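You operate a simulated robot arm through the tools that you are given. There is no shell and no other tool.

The job below is to be done with a simulated two-armed robot. You get a single attempt, and the scene is never put back.

TASK
Press the gem out of the yellow mould and rack it.
Fine: on the blue peg; the gem goes on the top tray of the white rack, pushed in again; the empty mould may stay on the peg; the other gems and moulds stay where they are, nothing spilt.

The check looks at the end state, three seconds after you hand in, the way a careful person would. Anything else that was tipped, shoved, dropped, spilled or broken makes it a failure.

THE ROBOT
Two 7-joint arms with fingered hands on one trunk that stands fixed in place. Base frame: the origin is at the foot of the trunk, x ahead of it, y to its left, z up; the work surface is at about z = 900. Lengths are in mm, angles in rad, forces in N, time in s.
The left shoulder is at [21, 208, 1298], the right one opposite. Each reaches about 1152 mm from its shoulder. Payload 5 kg a hand.
The TCP of each hand is the grasp point between the finger pads, 48 mm short of the fingertips. In the tool frame z runs along the fingers and y along their closing line. The gripper opens to 160 mm; its body begins 56 mm behind the TCP. The gripper is a hand of 4 fingers: y runs from the thumb to the fingers, the wrist lies at [-26, -142, -252] in the tool frame, and closing takes about 1.5 s.
Orientation is that of the tool frame in the base frame, as a unit quaternion [x, y, z, w]. With the fingers straight down and the wrist toward the robot, the tool's x, y and z point along [0, 1, 0], [1, 0, 0] and [0, 0, -1] of the base frame.

THE INTERFACE
- The arms move only by the tool apply_moves. It takes "left_moves", "right_moves" or both (then of equal length, played together; a hand with none holds still); each is a list that holds one entry, the list of rows, each a list of 7 numbers: the shift along the base's x, y, z in mm, then the turn, a rotation vector about the base's x, y, z in rad, then the gripper command, from -1 (fully open) to 1 (shut), values between in proportion. In form: [[[dx, dy, dz, wx, wy, wz, claw], ...]]. A call has 1 to 20 rows; each row shifts and turns the commanded pose from where the row before left it. A row lasts 0.2 s, in which the tool goes at most 50 mm and 0.15 rad; a call with a longer step from one row to the next is refused whole, and so is a gripper value outside its range. A pose out of reach is approached as far as the arm can. The call stops where the force on the tool passes 90 N (or 10 N more than at its start, if that is more) or the arm is blocked; 0.2 s more then pass. Each finger travels about 108 mm/s and halts on what it meets, pressing with about 33 N; the grip force reading is that of the motor and also rises with nothing between the fingers. The clock runs only during rows and for 0.2 s after the last one: add rows that do not move to give the fingers time. It gives the time, the measured TCP pose, the force on the tool (base axes), the opening and the grip force at its end, in the units of the frame above (readings bear some noise), with the torque about the TCP (base axes, N m) and any sound that the robot's microphone picked up.
- Cameras (640 x 400 px; columns grow to the right, rows downward): "scene" is now at [105.7, 6.5, 1512.9]; the picture's right is [-0.09, -1.00, -0.00], its down [-0.32, 0.03, -0.95] and it looks along [0.94, -0.08, -0.32] (base axes); focal length 303 px, centre (320, 200). "left" rides on the left gripper at [-87, -133, -189] in its tool frame; the picture's right is [-0.83, -0.26, 0.49], its down [0.51, -0.71, 0.49] and it looks along [0.22, 0.66, 0.72] (tool axes); focal length 238 px, centre (320, 200). "right" rides on the right gripper at [87, -133, -189] in its tool frame; the picture's right is [-0.83, 0.26, -0.49], its down [-0.51, -0.71, 0.49] and it looks along [-0.22, 0.66, 0.72] (tool axes); focal length 238 px, centre (320, 200). There is no depth. A picture from a camera that has moved, and an enlarged one, comes with that camera's place and axes in the base frame and with its lens. The place of the scene camera against the robot may be out by one fixed shift of up to 18 mm in any direction.
- camera(camera): a new picture of that camera. The clock stands still meanwhile.
- move_column(by): moves the trunk up (or, below 0, down) by that many mm; the arms and the scene camera ride with it, the base frame stays. It gives what a move gives, with no picture.
- grasp_type(shape, hand): the hand has 4 fingers and takes this shape, open, in about a second: jaw (thumb against the fingers, like two jaws); tri (thumb and two fingers); tip (a fingertip pinch); poke (one finger out to press); point (the index stretched); flat (the hand flat); cup (the hand cupped); fist (a fist). The gripper value then closes the fingers along that shape, each until it touches; the sizes above hold for jaw. It gives what a move gives, with no picture.
- head_to(pan, tilt): turns the head with the scene camera to pan (to the left, within 1.501 rad either way) and tilt (down, from -0.506 to 1.204), counted from straight ahead of the robot. It gives what a move gives.
- zoom(camera, box): a new picture of the part [left, top, right, bottom] of that camera's present view, enlarged. The clock stands still meanwhile.
- job_done(): hands the job in; it is judged then, once.

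Places have to be worked out from the pictures, the camera data and where the tool is seen. Open the grippers and draw the arms clear of the work before you hand the job in, unless the task says otherwise.

The tools are called after "Emit:" as name(argument=value, ...) on one line, values as JSON. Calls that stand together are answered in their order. apply_moves: Moves the arms, as the interface text tells. Its arguments: {"type":"object","properties":{"left_moves":{"type":"array"},"right_moves":{"type":"array"}},"required":[]} The other tools are called the same way: move_column (by) moves the trunk up or down; grasp_type (shape, hand) gives the hand a shape; head_to (pan, tilt) turns the head that bears the scene camera; camera (camera) takes a picture; zoom (camera, box) takes an enlarged picture of a part of a camera's view; job_done () hands the job in.

At the start:

```text
t: 0.0
left_position: [789.2, 146.9, 1437.0]
left_tcp_rot: [0.707, 0.707, 0.0, -0.001]
left_wrist_force: [-0.3, -1.3, -0.4]
left_ft_torque: [0.0, -0.02, 0.0]
left_gripper_width: 159.4
left_gripper_force: 0.0
left_shape: jaw
right_position: [722.5, -431.6, 1350.0]
right_tcp_rot: [0.707, 0.707, 0.0, 0.0]
right_wrist_force: [0.0, 0.6, 0.3]
right_ft_torque: [0.0, 0.02, 0.0]
right_gripper_width: 159.7
right_gripper_force: 0.0
right_shape: jaw
trunk travel left (down, up): [-300.0, 390.0]
head pan, tilt (commanded): [-0.086, 0.326]
```

scene: 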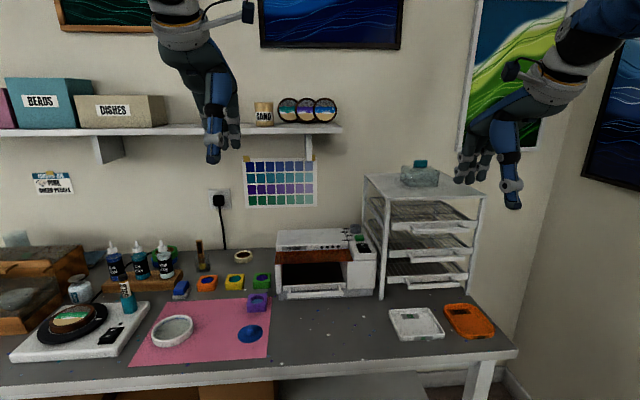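
right: 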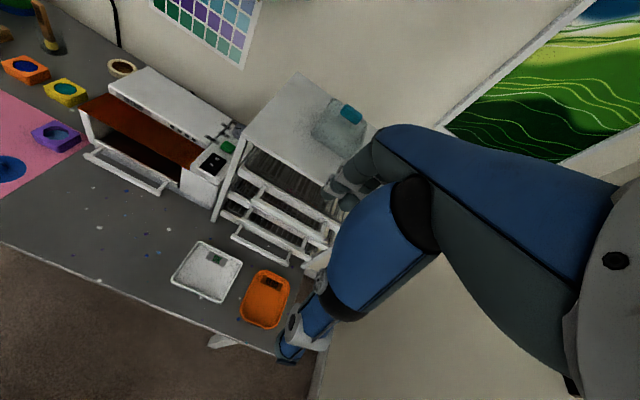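
left: 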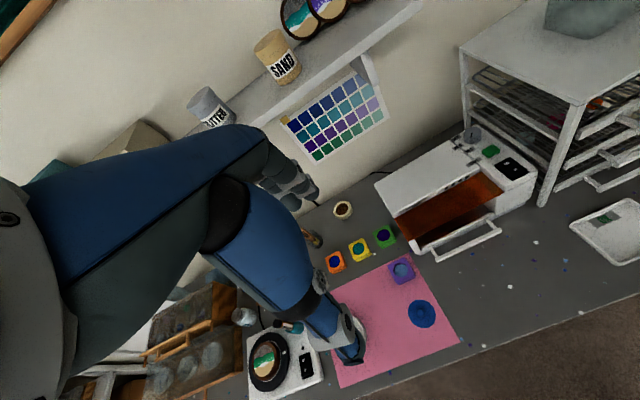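

I begin by looking closely at the moulds, the peg and the rack from the present views before moving anything.

Emit:
zoom(camera="scene", box=[150, 230, 310, 330])

Emit:
zoom(camera="scene", box=[350, 150, 510, 350])

Emit:
zoom(camera="left", box=[290, 190, 450, 290])

Emit:
zoom(camera="scene", box=[0, 220, 240, 370])

```text
4.00 times, centred on (230, 280) of scene
camera zoom: at [105.7, 6.5, 1512.9], right [-0.09, -1.0, 0.0], down [-0.32, 0.03, -0.95], along [0.94, -0.08, -0.32], focal length 1211 px, centre (680, -120)
```

zoom: 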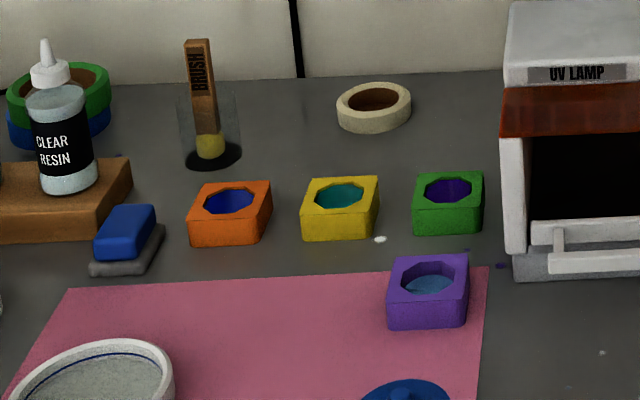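

```text
2.00 times, centred on (430, 250) of scene
camera zoom: at [105.7, 6.5, 1512.9], right [-0.09, -1.0, 0.0], down [-0.32, 0.03, -0.95], along [0.94, -0.08, -0.32], focal length 606 px, centre (100, 100)
```

zoom: 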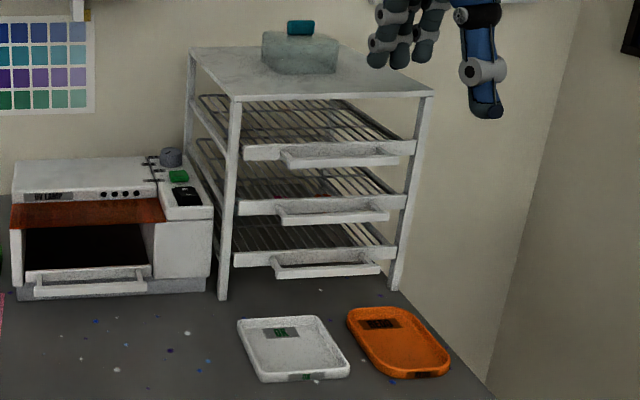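

```text
4.00 times, centred on (370, 240) of left
camera zoom: at [654.4, 60.1, 1625.1], right [-0.26, -0.83, -0.49], down [-0.71, 0.51, -0.49], along [0.66, 0.22, -0.72], focal length 953 px, centre (120, 40)
```

zoom: 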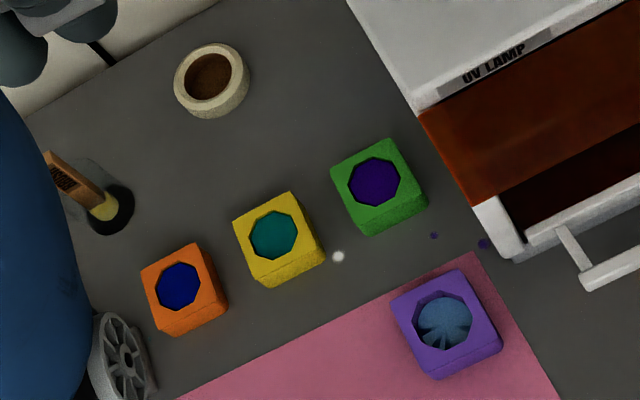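

```text
2.67 times, centred on (120, 295) of scene
camera zoom: at [105.7, 6.5, 1512.9], right [-0.09, -1.0, 0.0], down [-0.32, 0.03, -0.95], along [0.94, -0.08, -0.32], focal length 807 px, centre (853, -53)
```

zoom: 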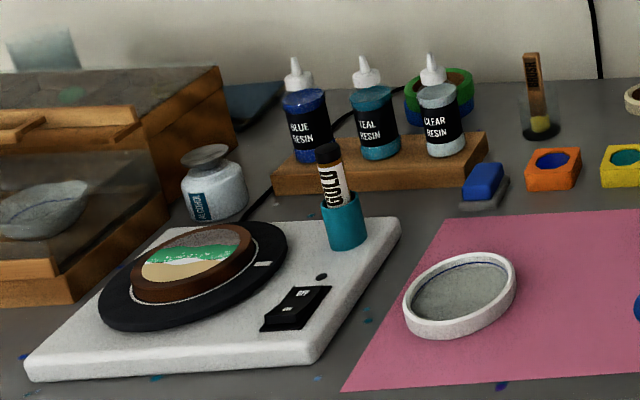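

The yellow mould with a teal gem sits behind the pink mat; the blue disc on the mat looks like the peg. I zoom on the peg and the trays from both cameras.

Emit:
zoom(camera="scene", box=[210, 285, 290, 350])

Emit:
zoom(camera="left", box=[380, 240, 460, 340])

Emit:
zoom(camera="right", box=[200, 60, 400, 280])

Emit:
zoom(camera="scene", box=[190, 265, 280, 320])

```text
6.15 times, centred on (250, 318) of scene
camera zoom: at [105.7, 6.5, 1512.9], right [-0.09, -1.0, 0.0], down [-0.32, 0.03, -0.95], along [0.94, -0.08, -0.32], focal length 1863 px, centre (751, -523)
```

zoom: 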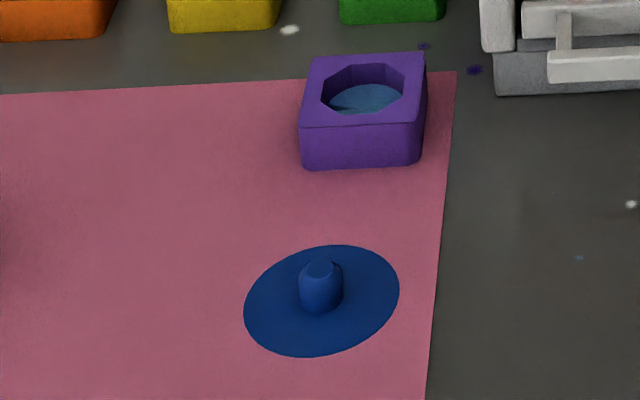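

```text
4.00 times, centred on (420, 290) of left
camera zoom: at [654.4, 60.1, 1625.1], right [-0.26, -0.83, -0.49], down [-0.71, 0.51, -0.49], along [0.66, 0.22, -0.72], focal length 953 px, centre (-80, -160)
```

zoom: 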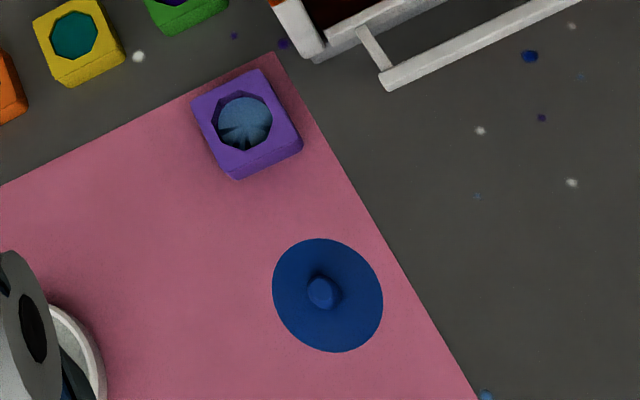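

```text
1.82 times, centred on (300, 170) of right
camera zoom: at [590.4, -345.2, 1538.3], right [0.26, -0.83, 0.49], down [-0.71, -0.51, -0.49], along [0.66, -0.22, -0.72], focal length 433 px, centre (356, 254)
```

zoom: 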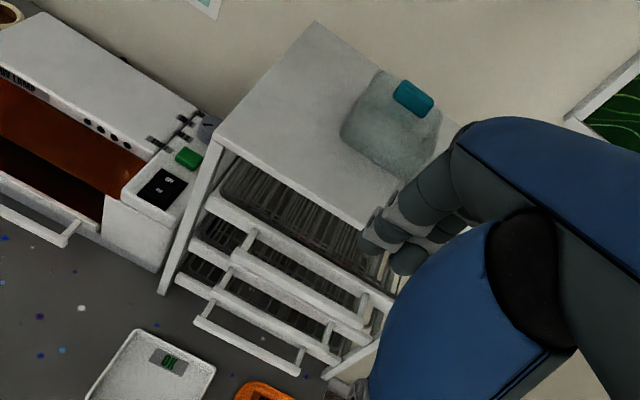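

```text
7.11 times, centred on (235, 292) of scene
camera zoom: at [105.7, 6.5, 1512.9], right [-0.09, -1.0, 0.0], down [-0.32, 0.03, -0.95], along [0.94, -0.08, -0.32], focal length 2153 px, centre (924, -458)
```

zoom: 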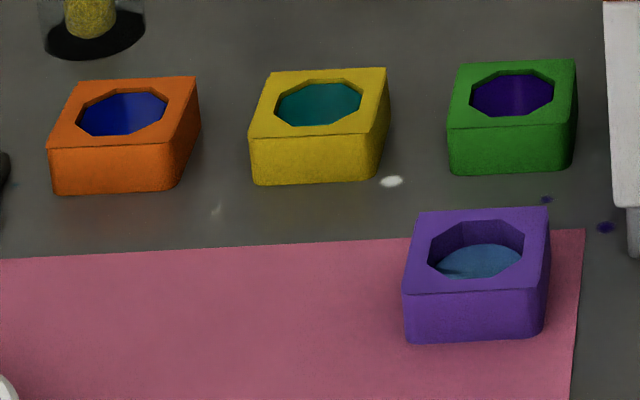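

I estimate the yellow mould near (1017, 210), the peg near (785, 128), and the rack front near x≈905, y −260…−550 with the top tray at z≈1155. I bring the left hand lower and closer for a better look at the mould, keeping well above everything.

Emit:
apply_moves(left_moves=[[[15, 6, -41, 0, 0, 0, -1], [15, 6, -41, 0, 0, 0, -1], [15, 6, -41, 0, 0, 0, -1], [15, 6, -41, 0, 0, 0, -1], [15, 6, -41, 0, 0, 0, -1], [15, 6, -41, 0, 0, 0, -1], [15, 6, -41, 0, 0, 0, -1], [0, 0, 0, 0, 0, 0, -1]]])

Emit:
camera(camera="left")

Emit:
camera(camera="scene")

```text
t: 1.8
left_position: [893.4, 187.8, 1152.7]
left_tcp_rot: [0.707, 0.707, 0.002, 0.0]
left_wrist_force: [-1.8, -0.6, 0.9]
left_ft_torque: [0.04, -0.08, 0.04]
left_gripper_width: 159.7
left_gripper_force: 0.0
left_shape: jaw
right_position: [721.5, -433.1, 1352.7]
right_tcp_rot: [0.707, 0.707, 0.001, 0.001]
right_wrist_force: [-0.5, 0.6, 0.0]
right_ft_torque: [0.03, -0.13, -0.03]
right_gripper_width: 159.6
right_gripper_force: 0.1
right_shape: jaw
trunk travel left (down, up): [-300.0, 390.0]
head pan, tilt (commanded): [-0.086, 0.326]
```

```text
taken
camera left: at [759.1, 101.2, 1341.3], right [-0.26, -0.83, -0.49], down [-0.71, 0.51, -0.49], along [0.66, 0.22, -0.72], focal length 238 px, centre (320, 200)
```

left: 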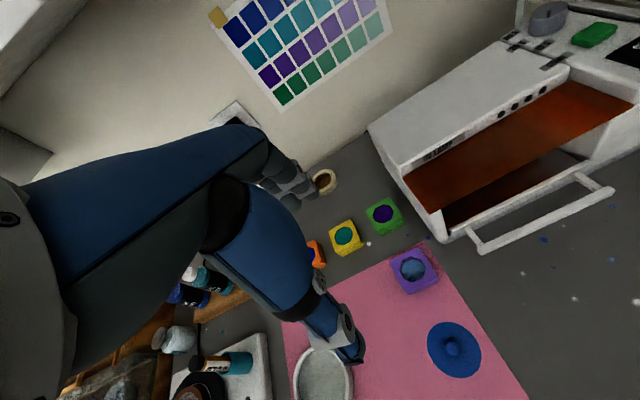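

```text
taken
camera scene: at [104.0, 6.2, 1513.1], right [-0.09, -1.0, 0.0], down [-0.32, 0.03, -0.95], along [0.94, -0.08, -0.32], focal length 303 px, centre (320, 200)
```

scene: 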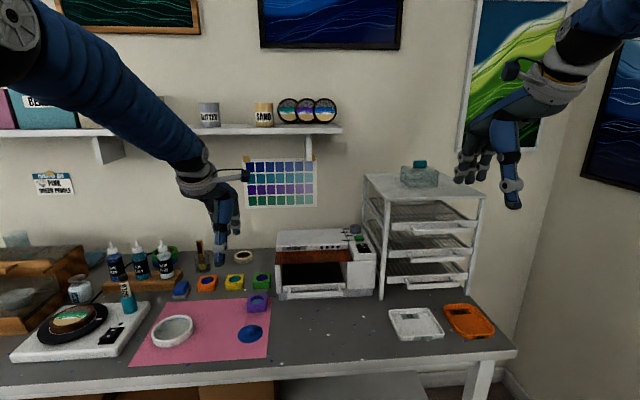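

The view is clearer now; I zoom on the mould cluster and the peg to measure their size, height and orientation.

Emit:
zoom(camera="left", box=[300, 180, 428, 260])

Emit:
zoom(camera="left", box=[380, 240, 508, 390])

Emit:
zoom(camera="scene", box=[185, 250, 295, 350])

```text
5.00 times, centred on (364, 220) of left
camera zoom: at [759.1, 101.2, 1341.3], right [-0.26, -0.83, -0.49], down [-0.71, 0.51, -0.49], along [0.66, 0.22, -0.72], focal length 1192 px, centre (100, 100)
```

zoom: 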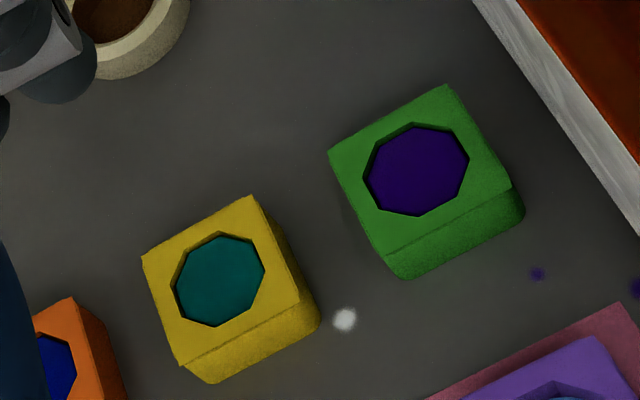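

```text
2.67 times, centred on (444, 315) of left
camera zoom: at [759.1, 101.2, 1341.3], right [-0.26, -0.83, -0.49], down [-0.71, 0.51, -0.49], along [0.66, 0.22, -0.72], focal length 636 px, centre (-11, -107)
```

zoom: 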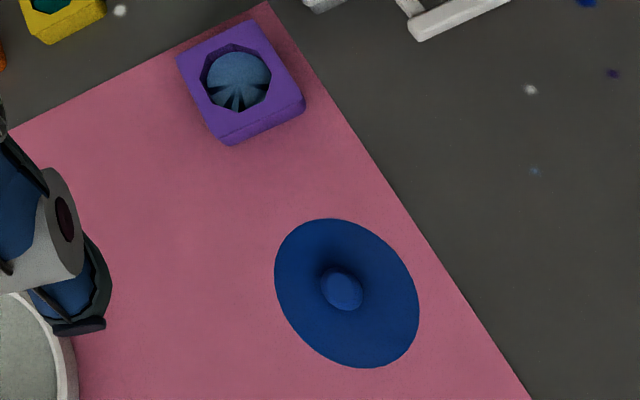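

```text
4.00 times, centred on (240, 300) of scene
camera zoom: at [104.0, 6.2, 1513.1], right [-0.09, -1.0, 0.0], down [-0.32, 0.03, -0.95], along [0.94, -0.08, -0.32], focal length 1211 px, centre (640, -200)
```

zoom: 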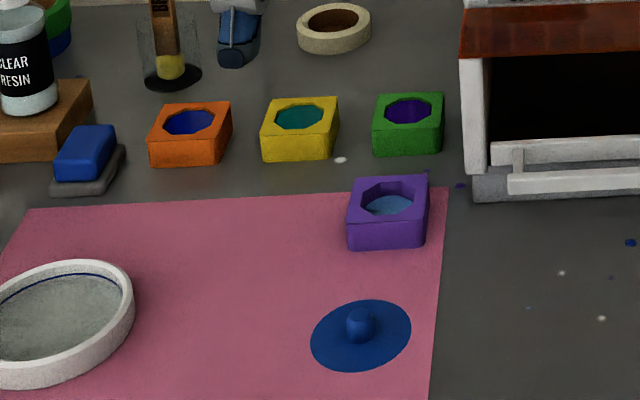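

The yellow mould works out at centre ≈(1020, 207), 55 mm square, axis-aligned, about 26 mm tall; the peg is at ≈(782, 126), about 17–20 mm tall. I move the left hand above the mould, part-closing to about 85 mm, and look at where the fingertips lie.

Emit:
apply_moves(left_moves=[[[32, 5, -15, 0, 0, 0, -0.06], [32, 5, -15, 0, 0, 0, -0.06], [32, 5, -20, 0, 0, 0, -0.06], [31, 4, -23, 0, 0, 0, -0.06], [0, 0, 0, 0, 0, 0, -0.06], [0, 0, 0, 0, 0, 0, -0.06], [0, 0, 0, 0, 0, 0, -0.06]]])

Emit:
camera(camera="left")

Emit:
zoom(camera="scene", box=[160, 150, 320, 310])

```text
t: 3.4
left_position: [1018.5, 209.8, 1078.6]
left_tcp_rot: [0.707, 0.707, 0.0, 0.0]
left_wrist_force: [-0.2, -0.4, -0.3]
left_ft_torque: [0.01, 0.0, 0.03]
left_gripper_width: 84.9
left_gripper_force: 0.0
left_shape: jaw
right_position: [722.3, -431.9, 1351.7]
right_tcp_rot: [0.706, 0.708, 0.0, 0.001]
right_wrist_force: [-0.9, -0.4, 0.2]
right_ft_torque: [0.04, -0.02, -0.02]
right_gripper_width: 159.6
right_gripper_force: 0.0
right_shape: jaw
trunk travel left (down, up): [-300.0, 390.0]
head pan, tilt (commanded): [-0.086, 0.326]
```

```text
taken
camera left: at [884.3, 123.5, 1266.0], right [-0.26, -0.83, -0.49], down [-0.71, 0.51, -0.49], along [0.66, 0.22, -0.72], focal length 238 px, centre (320, 200)
```

left: 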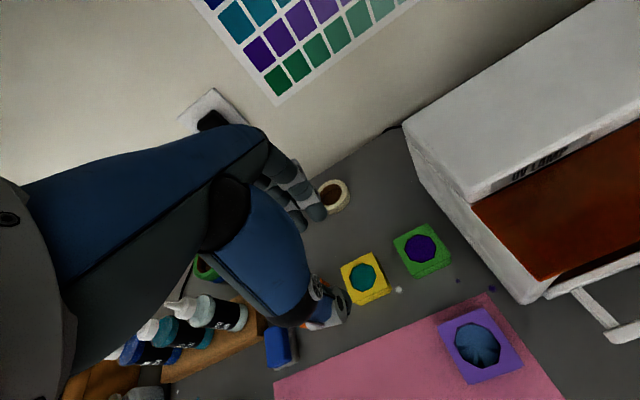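

```text
2.50 times, centred on (240, 230) of scene
camera zoom: at [105.7, 6.6, 1512.9], right [-0.09, -1.0, 0.0], down [-0.32, 0.03, -0.95], along [0.94, -0.08, -0.32], focal length 757 px, centre (520, 125)
```

zoom: 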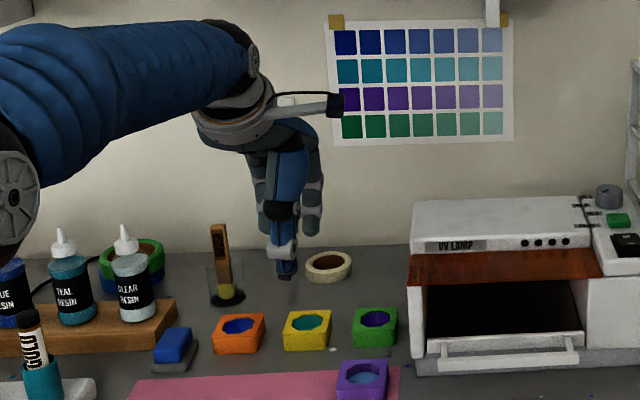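

The fingertips sit about 48 mm below the TCP as stated. I zoom the left view to check how the thumb and fingers line up laterally with the mould.

Emit:
zoom(camera="left", box=[240, 150, 440, 350])

Emit:
zoom(camera="scene", box=[200, 180, 280, 300])

```text
2.00 times, centred on (340, 250) of left
camera zoom: at [884.3, 123.5, 1266.0], right [-0.26, -0.83, -0.49], down [-0.71, 0.51, -0.49], along [0.66, 0.22, -0.72], focal length 477 px, centre (280, 100)
```

zoom: 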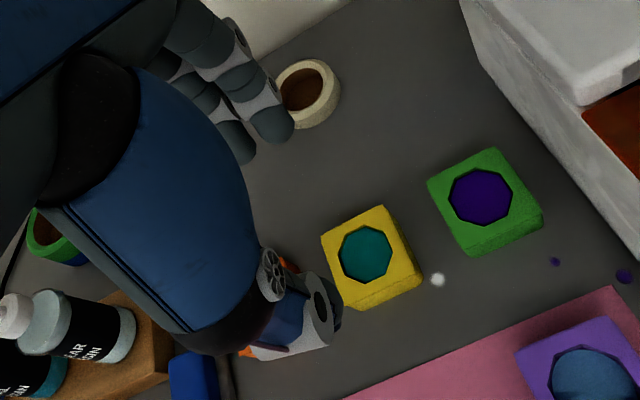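

```text
3.33 times, centred on (240, 240) of scene
camera zoom: at [105.7, 6.6, 1512.9], right [-0.09, -1.0, 0.0], down [-0.32, 0.03, -0.95], along [0.94, -0.08, -0.32], focal length 1009 px, centre (587, 67)
```

zoom: 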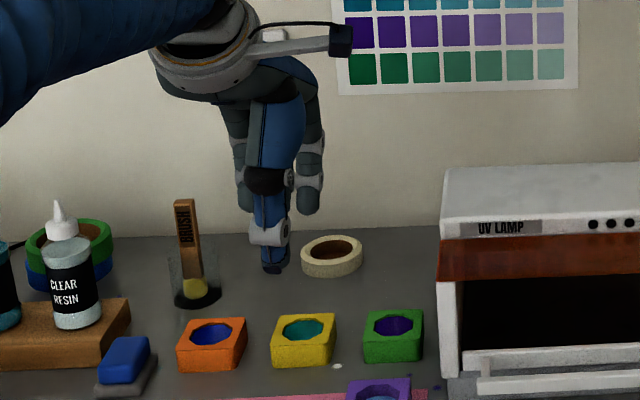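

The jaw's three fingers span tool x ≈ −10…+53, so the third one could swing into the orange mould's gap. I try the "tri" shape (thumb and two fingers) while still high up and look at it.

Emit:
grasp_type(hand="left", shape="tri")

Emit:
camera(camera="left")

Emit:
zoom(camera="scene", box=[200, 180, 280, 300])

```text
t: 4.3
left_position: [1018.5, 210.1, 1076.7]
left_tcp_rot: [0.707, 0.707, 0.0, 0.001]
left_wrist_force: [-1.1, -0.2, -0.3]
left_ft_torque: [0.02, 0.0, -0.03]
left_gripper_width: 159.8
left_gripper_force: 0.0
left_shape: tri
right_position: [722.6, -432.4, 1351.3]
right_tcp_rot: [0.706, 0.708, -0.001, 0.0]
right_wrist_force: [-0.5, 0.5, -0.7]
right_ft_torque: [0.02, 0.03, 0.01]
right_gripper_width: 159.5
right_gripper_force: 0.1
right_shape: jaw
trunk travel left (down, up): [-300.0, 390.0]
head pan, tilt (commanded): [-0.086, 0.326]
```

```text
taken
camera left: at [884.6, 123.4, 1265.7], right [-0.26, -0.83, -0.49], down [-0.71, 0.51, -0.49], along [0.66, 0.22, -0.72], focal length 238 px, centre (320, 200)
```

left: 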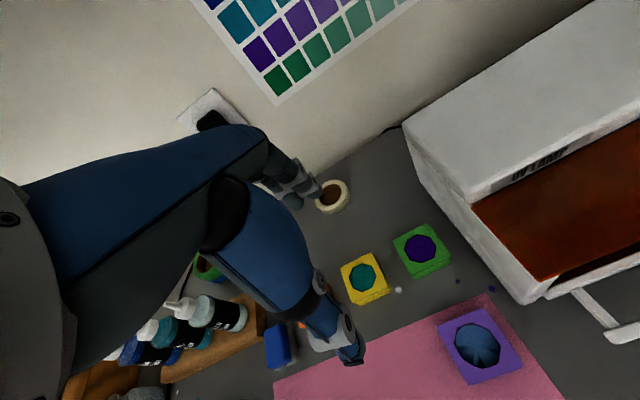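

```text
3.33 times, centred on (240, 240) of scene
camera zoom: at [106.1, 6.6, 1512.8], right [-0.09, -1.0, 0.0], down [-0.32, 0.03, -0.95], along [0.94, -0.08, -0.32], focal length 1009 px, centre (587, 67)
```

zoom: 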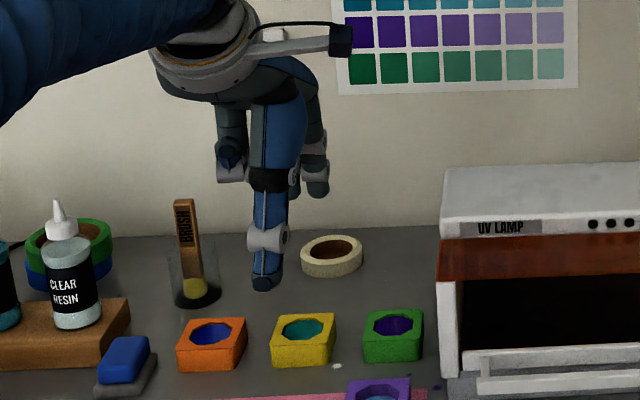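

The third finger is curled well above the tips in "tri". I close it to about 75 mm here and check the alignment of the two fingers and thumb before descending.

Emit:
apply_moves(left_moves=[[[0, 0, 0, 0, 0, 0, 0.06], [0, 0, 0, 0, 0, 0, 0.06], [0, 0, 0, 0, 0, 0, 0.06], [0, 0, 0, 0, 0, 0, 0.06], [0, 0, 0, 0, 0, 0, 0.06]]])

Emit:
zoom(camera="left", box=[240, 150, 440, 350])

Emit:
zoom(camera="scene", box=[200, 180, 280, 300])

Emit:
camera(camera="right")

```text
t: 5.5
left_position: [1017.6, 209.9, 1077.4]
left_tcp_rot: [0.707, 0.708, 0.0, -0.001]
left_wrist_force: [0.3, 1.2, -1.2]
left_ft_torque: [0.01, 0.0, 0.03]
left_gripper_width: 75.8
left_gripper_force: 0.0
left_shape: tri
right_position: [721.8, -431.7, 1350.8]
right_tcp_rot: [0.707, 0.707, 0.0, 0.0]
right_wrist_force: [-0.2, -0.8, 0.2]
right_ft_torque: [-0.02, 0.02, -0.01]
right_gripper_width: 159.6
right_gripper_force: 0.1
right_shape: jaw
trunk travel left (down, up): [-300.0, 390.0]
head pan, tilt (commanded): [-0.086, 0.326]
```

```text
2.00 times, centred on (340, 250) of left
camera zoom: at [884.5, 123.3, 1265.8], right [-0.26, -0.83, -0.49], down [-0.71, 0.51, -0.49], along [0.66, 0.22, -0.72], focal length 477 px, centre (280, 100)
```

zoom: 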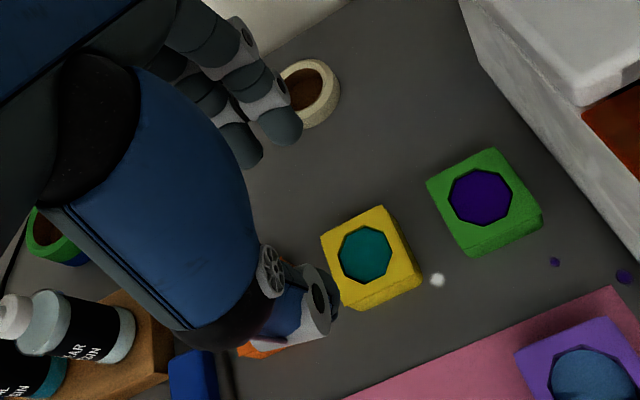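

```text
3.33 times, centred on (240, 240) of scene
camera zoom: at [105.9, 6.5, 1512.8], right [-0.09, -1.0, 0.0], down [-0.32, 0.03, -0.95], along [0.94, -0.08, -0.32], focal length 1009 px, centre (587, 67)
```

zoom: 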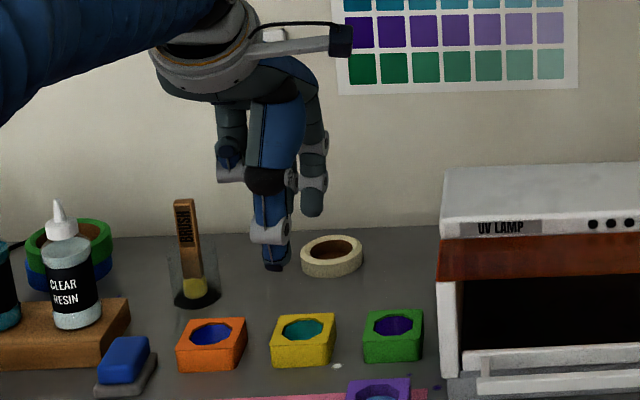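

```text
taken
camera right: at [590.5, -345.2, 1538.2], right [0.26, -0.83, 0.49], down [-0.71, -0.51, -0.49], along [0.66, -0.22, -0.72], focal length 238 px, centre (320, 200)
```

right: 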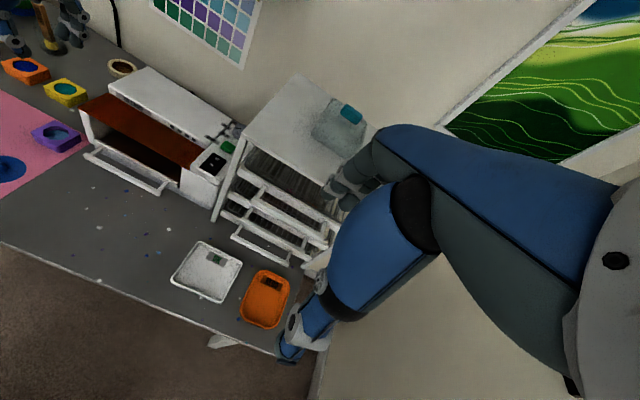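

The mould measures again at (1019.5, 206.7). The two fingers and thumb are centred about 6 mm to +y of the TCP, so I aim for TCP (1020, 201) and lower to z≈985 with an 88 mm opening, then check.

Emit:
apply_moves(left_moves=[[[0.5, -3, -15, 0, 0, 0, -0.1], [0.5, -3, -20, 0, 0, 0, -0.1], [0.5, -3, -25, 0, 0, 0, -0.1], [0.5, 0, -20, 0, 0, 0, -0.1], [0, 0, -12, 0, 0, 0, -0.1], [0, 0, 0, 0, 0, 0, -0.1]]])

Emit:
zoom(camera="left", box=[240, 150, 440, 350])

Emit:
zoom(camera="scene", box=[200, 220, 280, 300])

```text
t: 6.9
left_position: [1021.3, 199.0, 985.4]
left_tcp_rot: [0.708, 0.707, -0.001, -0.001]
left_wrist_force: [0.0, 0.0, -1.0]
left_ft_torque: [0.04, -0.05, 0.01]
left_gripper_width: 87.6
left_gripper_force: 0.0
left_shape: tri
right_position: [721.7, -431.9, 1351.7]
right_tcp_rot: [0.707, 0.707, 0.0, -0.001]
right_wrist_force: [0.6, 0.5, -0.3]
right_ft_torque: [0.0, -0.04, -0.04]
right_gripper_width: 159.6
right_gripper_force: 0.1
right_shape: jaw
trunk travel left (down, up): [-300.0, 390.0]
head pan, tilt (commanded): [-0.086, 0.326]
```

```text
2.00 times, centred on (340, 250) of left
camera zoom: at [886.6, 113.1, 1173.0], right [-0.26, -0.83, -0.49], down [-0.71, 0.51, -0.49], along [0.66, 0.22, -0.72], focal length 477 px, centre (280, 100)
```

zoom: 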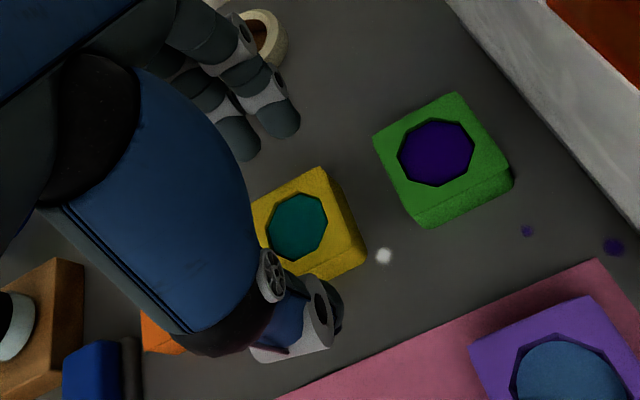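

```text
5.00 times, centred on (240, 260) of scene
camera zoom: at [105.6, 6.4, 1512.9], right [-0.09, -1.0, 0.0], down [-0.32, 0.03, -0.95], along [0.94, -0.08, -0.32], focal length 1514 px, centre (720, -100)
```

zoom: 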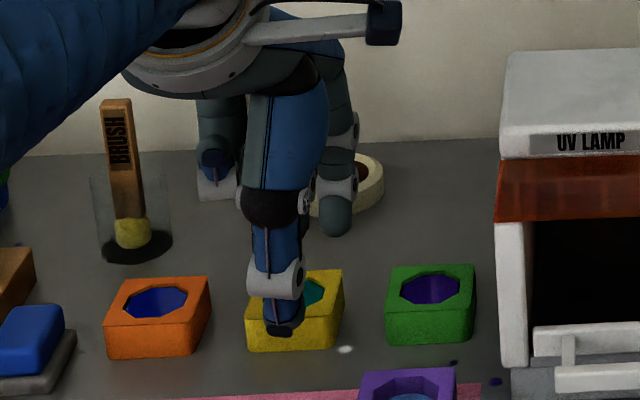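

The thumb is lined up with the middle of the yellow mould's near face and both neighbours are clear. I descend to TCP z≈953 so the tips end about 5 mm above the table.

Emit:
apply_moves(left_moves=[[[0, 0, -12, 0, 0, 0, -0.1], [0, 0, -10, 0, 0, 0, -0.1], [0, 0, -6, 0, 0, 0, -0.1], [0, 0, -4, 0, 0, 0, -0.1], [0, 0, 0, 0, 0, 0, -0.1]]])

Emit:
zoom(camera="left", box=[240, 150, 440, 350])

Emit:
zoom(camera="scene", box=[200, 230, 280, 310])

```text
t: 8.1
left_position: [1018.3, 200.9, 952.1]
left_tcp_rot: [0.707, 0.707, 0.0, 0.0]
left_wrist_force: [-1.1, -0.1, -1.1]
left_ft_torque: [0.03, 0.03, -0.01]
left_gripper_width: 87.6
left_gripper_force: 0.1
left_shape: tri
left hand out of reach, approached as far as the arm can: row 1
right_position: [722.1, -432.2, 1349.5]
right_tcp_rot: [0.707, 0.707, 0.001, 0.0]
right_wrist_force: [-0.8, 0.4, 0.0]
right_ft_torque: [-0.01, 0.01, 0.02]
right_gripper_width: 159.6
right_gripper_force: 0.0
right_shape: jaw
trunk travel left (down, up): [-300.0, 390.0]
head pan, tilt (commanded): [-0.086, 0.326]
```

```text
2.00 times, centred on (340, 250) of left
camera zoom: at [884.3, 112.9, 1141.2], right [-0.26, -0.83, -0.49], down [-0.71, 0.51, -0.49], along [0.66, 0.22, -0.72], focal length 477 px, centre (280, 100)
```

zoom: 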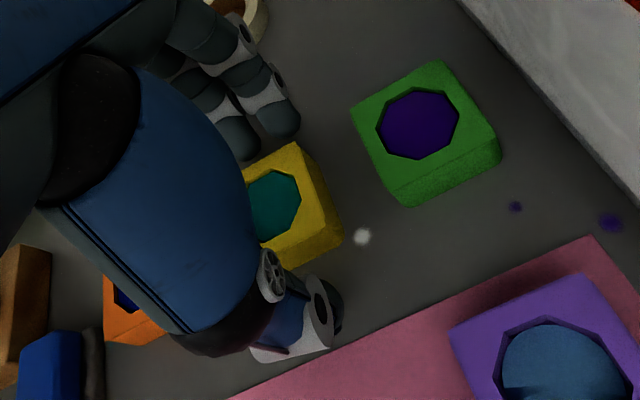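

```text
5.00 times, centred on (240, 270) of scene
camera zoom: at [105.9, 6.6, 1512.8], right [-0.09, -1.0, 0.0], down [-0.32, 0.03, -0.95], along [0.94, -0.08, -0.32], focal length 1514 px, centre (720, -150)
```

zoom: 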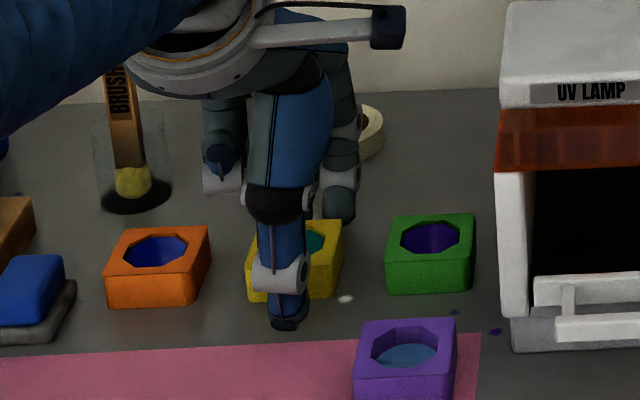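

The thumb and both fingers straddle the mould with the tips just above the table. I close slowly onto it and check the reading.

Emit:
apply_moves(left_moves=[[[0, 0, 0, 0, 0, 0, 0.1], [0, 0, 0, 0, 0, 0, 0.2], [0, 0, 0, 0, 0, 0, 0.3], [0, 0, 0, 0, 0, 0, 0.4], [0, 0, 0, 0, 0, 0, 0.6], [0, 0, 0, 0, 0, 0, 0.6], [0, 0, 0, 0, 0, 0, 0.6]]])

Emit:
zoom(camera="left", box=[240, 150, 440, 350])

Emit:
zoom(camera="scene", box=[200, 230, 280, 310])

```text
t: 9.7
left_position: [1019.2, 199.8, 951.9]
left_tcp_rot: [0.707, 0.707, -0.001, 0.001]
left_wrist_force: [-0.2, -0.4, -0.6]
left_ft_torque: [-0.01, 0.01, 0.01]
left_gripper_width: 52.5
left_gripper_force: 33.0
left_shape: tri
right_position: [723.1, -432.2, 1350.6]
right_tcp_rot: [0.707, 0.707, -0.001, 0.0]
right_wrist_force: [0.3, 0.0, -0.2]
right_ft_torque: [-0.01, 0.03, 0.0]
right_gripper_width: 159.4
right_gripper_force: 0.0
right_shape: jaw
trunk travel left (down, up): [-300.0, 390.0]
head pan, tilt (commanded): [-0.086, 0.326]
```

```text
2.00 times, centred on (340, 250) of left
camera zoom: at [884.3, 112.9, 1141.0], right [-0.26, -0.83, -0.49], down [-0.71, 0.51, -0.49], along [0.66, 0.22, -0.72], focal length 477 px, centre (280, 100)
```

zoom: 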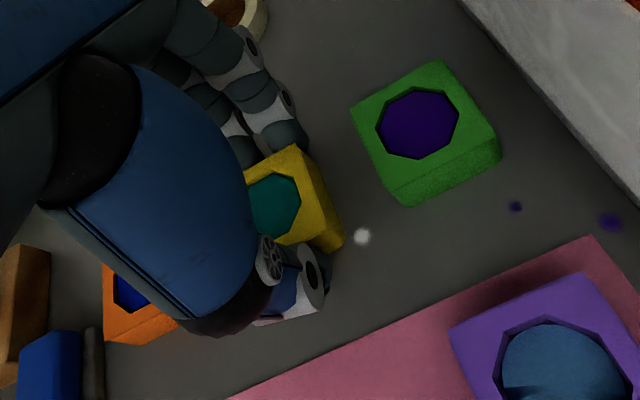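

```text
5.00 times, centred on (240, 270) of scene
camera zoom: at [106.0, 6.5, 1512.8], right [-0.09, -1.0, 0.0], down [-0.32, 0.03, -0.95], along [0.94, -0.08, -0.32], focal length 1514 px, centre (720, -150)
```

zoom: 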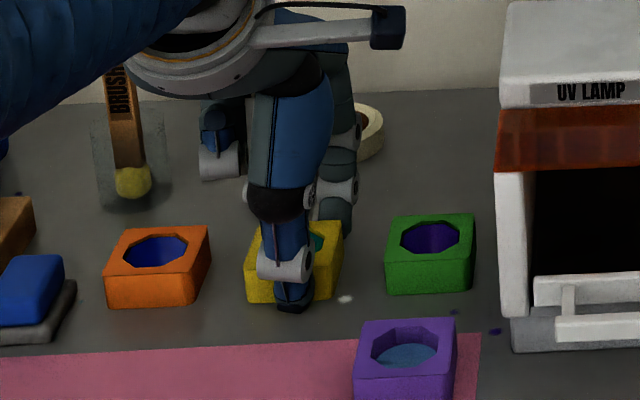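

Gripped: width 52.5 mm at 33 N, with the mould undisturbed. I lift it slowly straight up by about 65 mm, keeping the grip.

Emit:
apply_moves(left_moves=[[[0, 0, 5, 0, 0, 0, 0.6], [0, 0, 10, 0, 0, 0, 0.6], [0, 0, 10, 0, 0, 0, 0.6], [0, 0, 15, 0, 0, 0, 0.6], [0, 0, 15, 0, 0, 0, 0.6], [0, 0, 10, 0, 0, 0, 0.6], [0, 0, 0, 0, 0, 0, 0.6]]])

Emit:
zoom(camera="left", box=[240, 150, 440, 350])

Emit:
zoom(camera="scene", box=[200, 230, 280, 310])

```text
t: 11.3
left_position: [1021.4, 198.3, 1019.0]
left_tcp_rot: [0.707, 0.707, 0.0, 0.0]
left_wrist_force: [0.5, 0.2, -0.9]
left_ft_torque: [-0.01, 0.02, -0.01]
left_gripper_width: 52.4
left_gripper_force: 33.2
left_shape: tri
right_position: [722.7, -432.3, 1350.8]
right_tcp_rot: [0.707, 0.707, 0.0, 0.001]
right_wrist_force: [-0.3, -0.8, 0.1]
right_ft_torque: [0.0, 0.01, 0.0]
right_gripper_width: 159.7
right_gripper_force: 0.2
right_shape: jaw
trunk travel left (down, up): [-300.0, 390.0]
head pan, tilt (commanded): [-0.086, 0.326]
```

```text
2.00 times, centred on (340, 250) of left
camera zoom: at [886.8, 111.3, 1207.5], right [-0.26, -0.83, -0.49], down [-0.71, 0.51, -0.49], along [0.66, 0.22, -0.72], focal length 477 px, centre (280, 100)
```

zoom: 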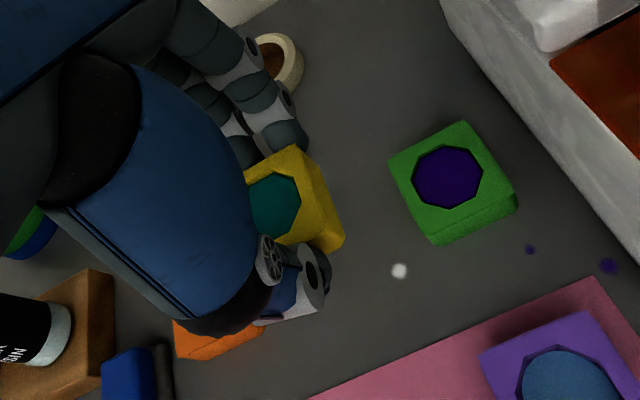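

```text
5.00 times, centred on (240, 270) of scene
camera zoom: at [106.1, 6.6, 1512.8], right [-0.09, -1.0, 0.0], down [-0.32, 0.03, -0.95], along [0.94, -0.08, -0.32], focal length 1514 px, centre (720, -150)
```

zoom: 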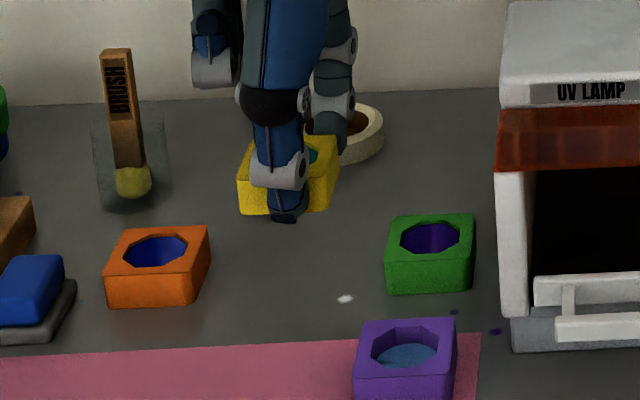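

The mould is lifted cleanly, level, with the gem in it. I carry it slowly to (776, 216, 1061), beside the peg, so the left camera can re-measure the peg in the open right half of its view.

Emit:
apply_moves(left_moves=[[[0, 0, 15, 0, 0, 0, 0.6], [-10, 1, 15, 0, 0, 0, 0.6], [-20, 2, 12, 0, 0, 0, 0.6], [-25, 2, 0, 0, 0, 0, 0.6], [-30, 2, 0, 0, 0, 0, 0.6], [-30, 2, 0, 0, 0, 0, 0.6], [-30, 2, 0, 0, 0, 0, 0.6], [-30, 2, 0, 0, 0, 0, 0.6], [-30, 2, 0, 0, 0, 0, 0.6], [-25, 2, 0, 0, 0, 0, 0.6], [-15, 0, 0, 0, 0, 0, 0.6], [0, 0, 0, 0, 0, 0, 0.6]]])

Emit:
camera(camera="left")

Emit:
zoom(camera="left", box=[340, 180, 500, 280])

Emit:
zoom(camera="scene", box=[150, 220, 310, 350])

```text
t: 13.9
left_position: [773.9, 217.1, 1060.6]
left_tcp_rot: [0.707, 0.707, 0.0, 0.001]
left_wrist_force: [0.8, 0.5, -0.9]
left_ft_torque: [-0.02, -0.03, -0.02]
left_gripper_width: 52.4
left_gripper_force: 32.7
left_shape: tri
right_position: [722.4, -431.4, 1350.0]
right_tcp_rot: [0.707, 0.707, 0.0, 0.0]
right_wrist_force: [0.3, -0.5, -0.3]
right_ft_torque: [0.0, 0.01, 0.01]
right_gripper_width: 159.7
right_gripper_force: 0.2
right_shape: jaw
trunk travel left (down, up): [-300.0, 390.0]
head pan, tilt (commanded): [-0.086, 0.326]
```

```text
taken
camera left: at [640.1, 129.2, 1249.7], right [-0.26, -0.83, -0.49], down [-0.71, 0.51, -0.49], along [0.66, 0.22, -0.72], focal length 238 px, centre (320, 200)
```

left: 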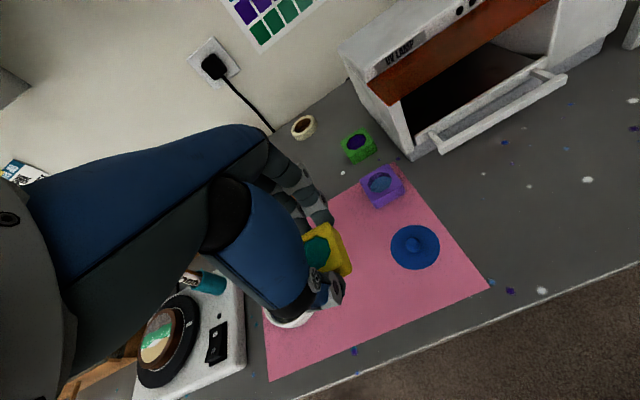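

```text
4.00 times, centred on (420, 230) of left
camera zoom: at [640.1, 129.2, 1249.7], right [-0.26, -0.83, -0.49], down [-0.71, 0.51, -0.49], along [0.66, 0.22, -0.72], focal length 953 px, centre (-80, 80)
```

zoom: 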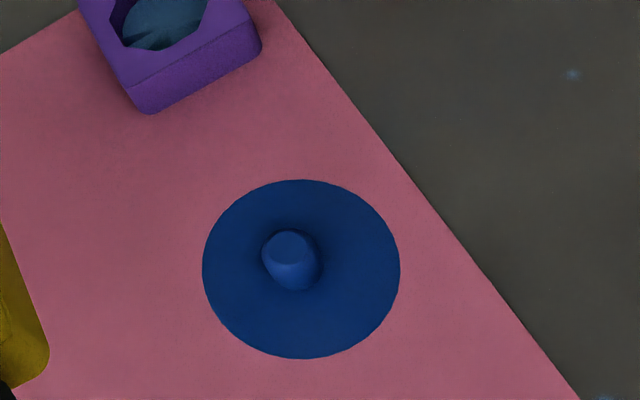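

```text
3.08 times, centred on (230, 285) of scene
camera zoom: at [106.1, 6.6, 1512.8], right [-0.09, -1.0, 0.0], down [-0.32, 0.03, -0.95], along [0.94, -0.08, -0.32], focal length 932 px, centre (597, -62)
```

zoom: 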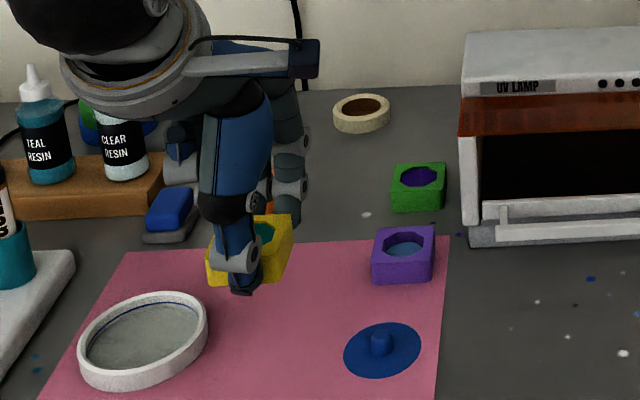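

The peg re-measures at ≈(781, 125.5) with its top at z≈923. I zoom on the held mould to measure exactly where it sits in the hand and whether it is level.

Emit:
zoom(camera="left", box=[270, 200, 370, 300])

Emit:
zoom(camera="scene", box=[180, 260, 260, 310])

```text
4.00 times, centred on (320, 250) of left
camera zoom: at [640.1, 129.2, 1249.7], right [-0.26, -0.83, -0.49], down [-0.71, 0.51, -0.49], along [0.66, 0.22, -0.72], focal length 953 px, centre (320, 0)
```

zoom: 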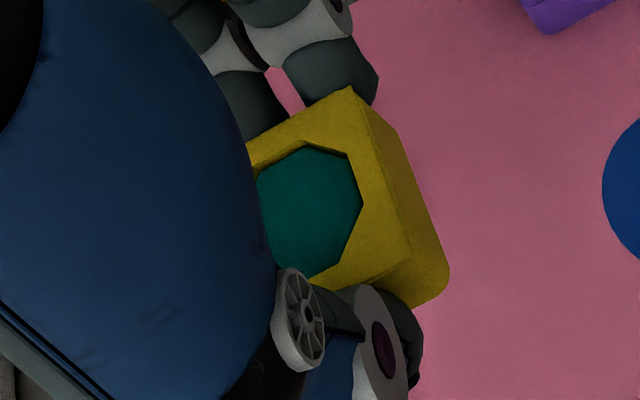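

```text
8.00 times, centred on (220, 285) of scene
camera zoom: at [106.1, 6.6, 1512.8], right [-0.09, -1.0, 0.0], down [-0.32, 0.03, -0.95], along [0.94, -0.08, -0.32], focal length 2422 px, centre (1120, -480)
```

zoom: 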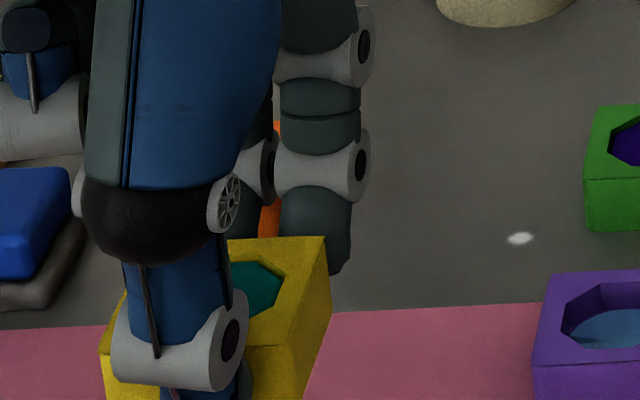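

In the hand the mould is level, with its centre at about (−1, +7) from the TCP. To centre it over the peg I shift by (+8, −97.5) at the present height and then check from both cameras.

Emit:
apply_moves(left_moves=[[[1, -12, 0, 0, 0, 0, 0.6], [2, -22, 0, 0, 0, 0, 0.6], [2, -25, 0, 0, 0, 0, 0.6], [2, -25, 0, 0, 0, 0, 0.6], [1, -13.5, 0, 0, 0, 0, 0.6], [0, 0, 0, 0, 0, 0, 0.6], [0, 0, 0, 0, 0, 0, 0.6]]])

Emit:
zoom(camera="left", box=[260, 180, 420, 280])

Emit:
zoom(camera="scene", box=[200, 240, 300, 360])

Emit:
camera(camera="right")

```text
t: 15.5
left_position: [784.8, 117.7, 1060.2]
left_tcp_rot: [0.707, 0.707, 0.0, 0.0]
left_wrist_force: [-0.3, -0.5, 0.2]
left_ft_torque: [-0.01, -0.01, 0.0]
left_gripper_width: 52.1
left_gripper_force: 32.7
left_shape: tri
right_position: [721.4, -432.3, 1350.8]
right_tcp_rot: [0.707, 0.707, -0.001, 0.001]
right_wrist_force: [0.2, 0.2, -0.1]
right_ft_torque: [0.04, 0.0, -0.03]
right_gripper_width: 159.7
right_gripper_force: 0.0
right_shape: jaw
trunk travel left (down, up): [-300.0, 390.0]
head pan, tilt (commanded): [-0.086, 0.326]
```

```text
4.00 times, centred on (340, 230) of left
camera zoom: at [649.8, 30.7, 1248.7], right [-0.26, -0.83, -0.49], down [-0.71, 0.51, -0.49], along [0.66, 0.22, -0.72], focal length 953 px, centre (240, 80)
```

zoom: 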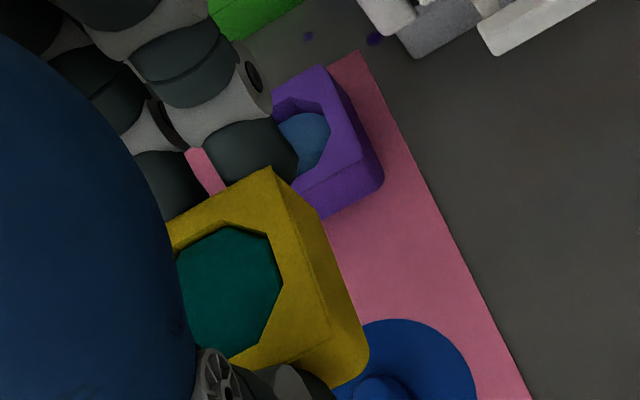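

```text
3.33 times, centred on (250, 300) of scene
camera zoom: at [105.8, 6.3, 1512.8], right [-0.09, -1.0, 0.0], down [-0.32, 0.03, -0.95], along [0.94, -0.08, -0.32], focal length 1009 px, centre (553, -133)
```

zoom: 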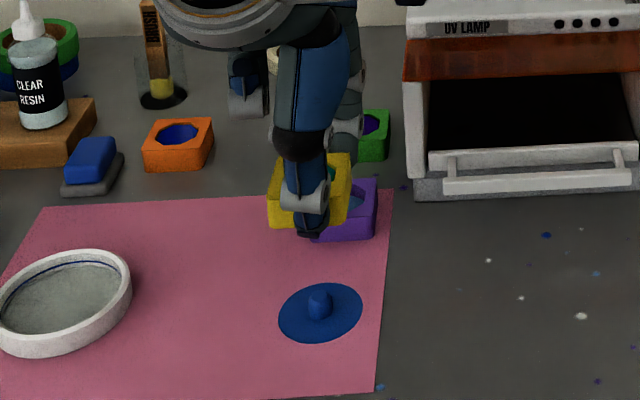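

```text
taken
camera right: at [590.4, -345.5, 1538.2], right [0.26, -0.83, 0.49], down [-0.71, -0.51, -0.49], along [0.66, -0.22, -0.72], focal length 238 px, centre (320, 200)
```

right: 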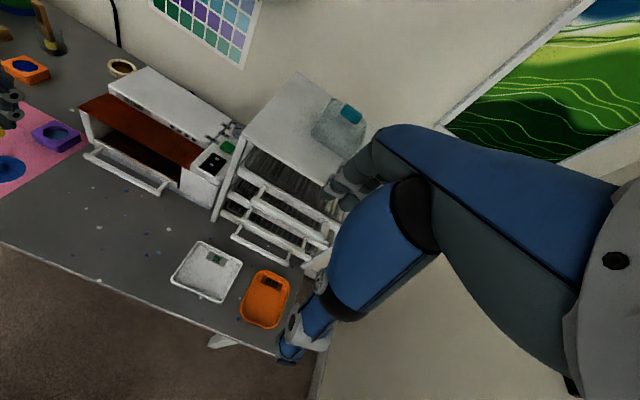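

The mould now hangs nearly over the peg; comparing rays, it should go about −1.5 mm in x and +1.3 mm in y. I apply that and lower to TCP z≈985, leaving the mould's bottom about 10 mm above the peg's tip.

Emit:
apply_moves(left_moves=[[[-1.5, 1.3, -10, 0, 0, 0, 0.6], [0, 0, -20, 0, 0, 0, 0.6], [0, 0, -20, 0, 0, 0, 0.6], [0, 0, -15, 0, 0, 0, 0.6], [0, 0, -10, 0, 0, 0, 0.6], [0, 0, 0, 0, 0, 0, 0.6]]])

Emit:
zoom(camera="left", box=[260, 180, 420, 280])

Emit:
zoom(camera="scene", box=[210, 275, 290, 355])

```text
t: 16.9
left_position: [779.4, 120.9, 985.5]
left_tcp_rot: [0.707, 0.707, 0.0, 0.001]
left_wrist_force: [-0.1, -0.5, -1.6]
left_ft_torque: [0.05, 0.01, 0.0]
left_gripper_width: 52.3
left_gripper_force: 33.2
left_shape: tri
right_position: [722.1, -432.1, 1350.6]
right_tcp_rot: [0.708, 0.707, 0.002, 0.0]
right_wrist_force: [-0.1, -0.5, 0.7]
right_ft_torque: [0.0, 0.01, 0.01]
right_gripper_width: 159.6
right_gripper_force: 0.0
right_shape: jaw
trunk travel left (down, up): [-300.0, 390.0]
head pan, tilt (commanded): [-0.086, 0.326]
```

```text
4.00 times, centred on (340, 230) of left
camera zoom: at [645.0, 33.9, 1173.8], right [-0.26, -0.83, -0.49], down [-0.71, 0.51, -0.49], along [0.66, 0.22, -0.72], focal length 953 px, centre (240, 80)
```

zoom: 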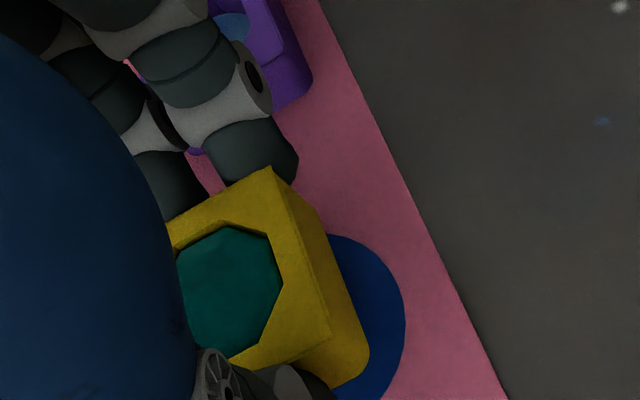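

```text
5.00 times, centred on (250, 315) of scene
camera zoom: at [105.6, 6.5, 1512.9], right [-0.09, -1.0, 0.0], down [-0.32, 0.03, -0.95], along [0.94, -0.08, -0.32], focal length 1514 px, centre (670, -375)
```

zoom: 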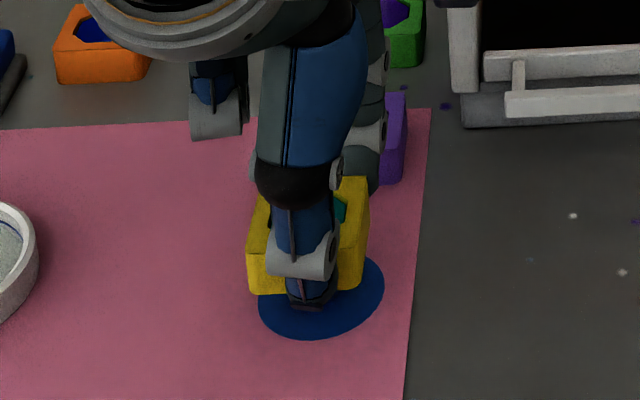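

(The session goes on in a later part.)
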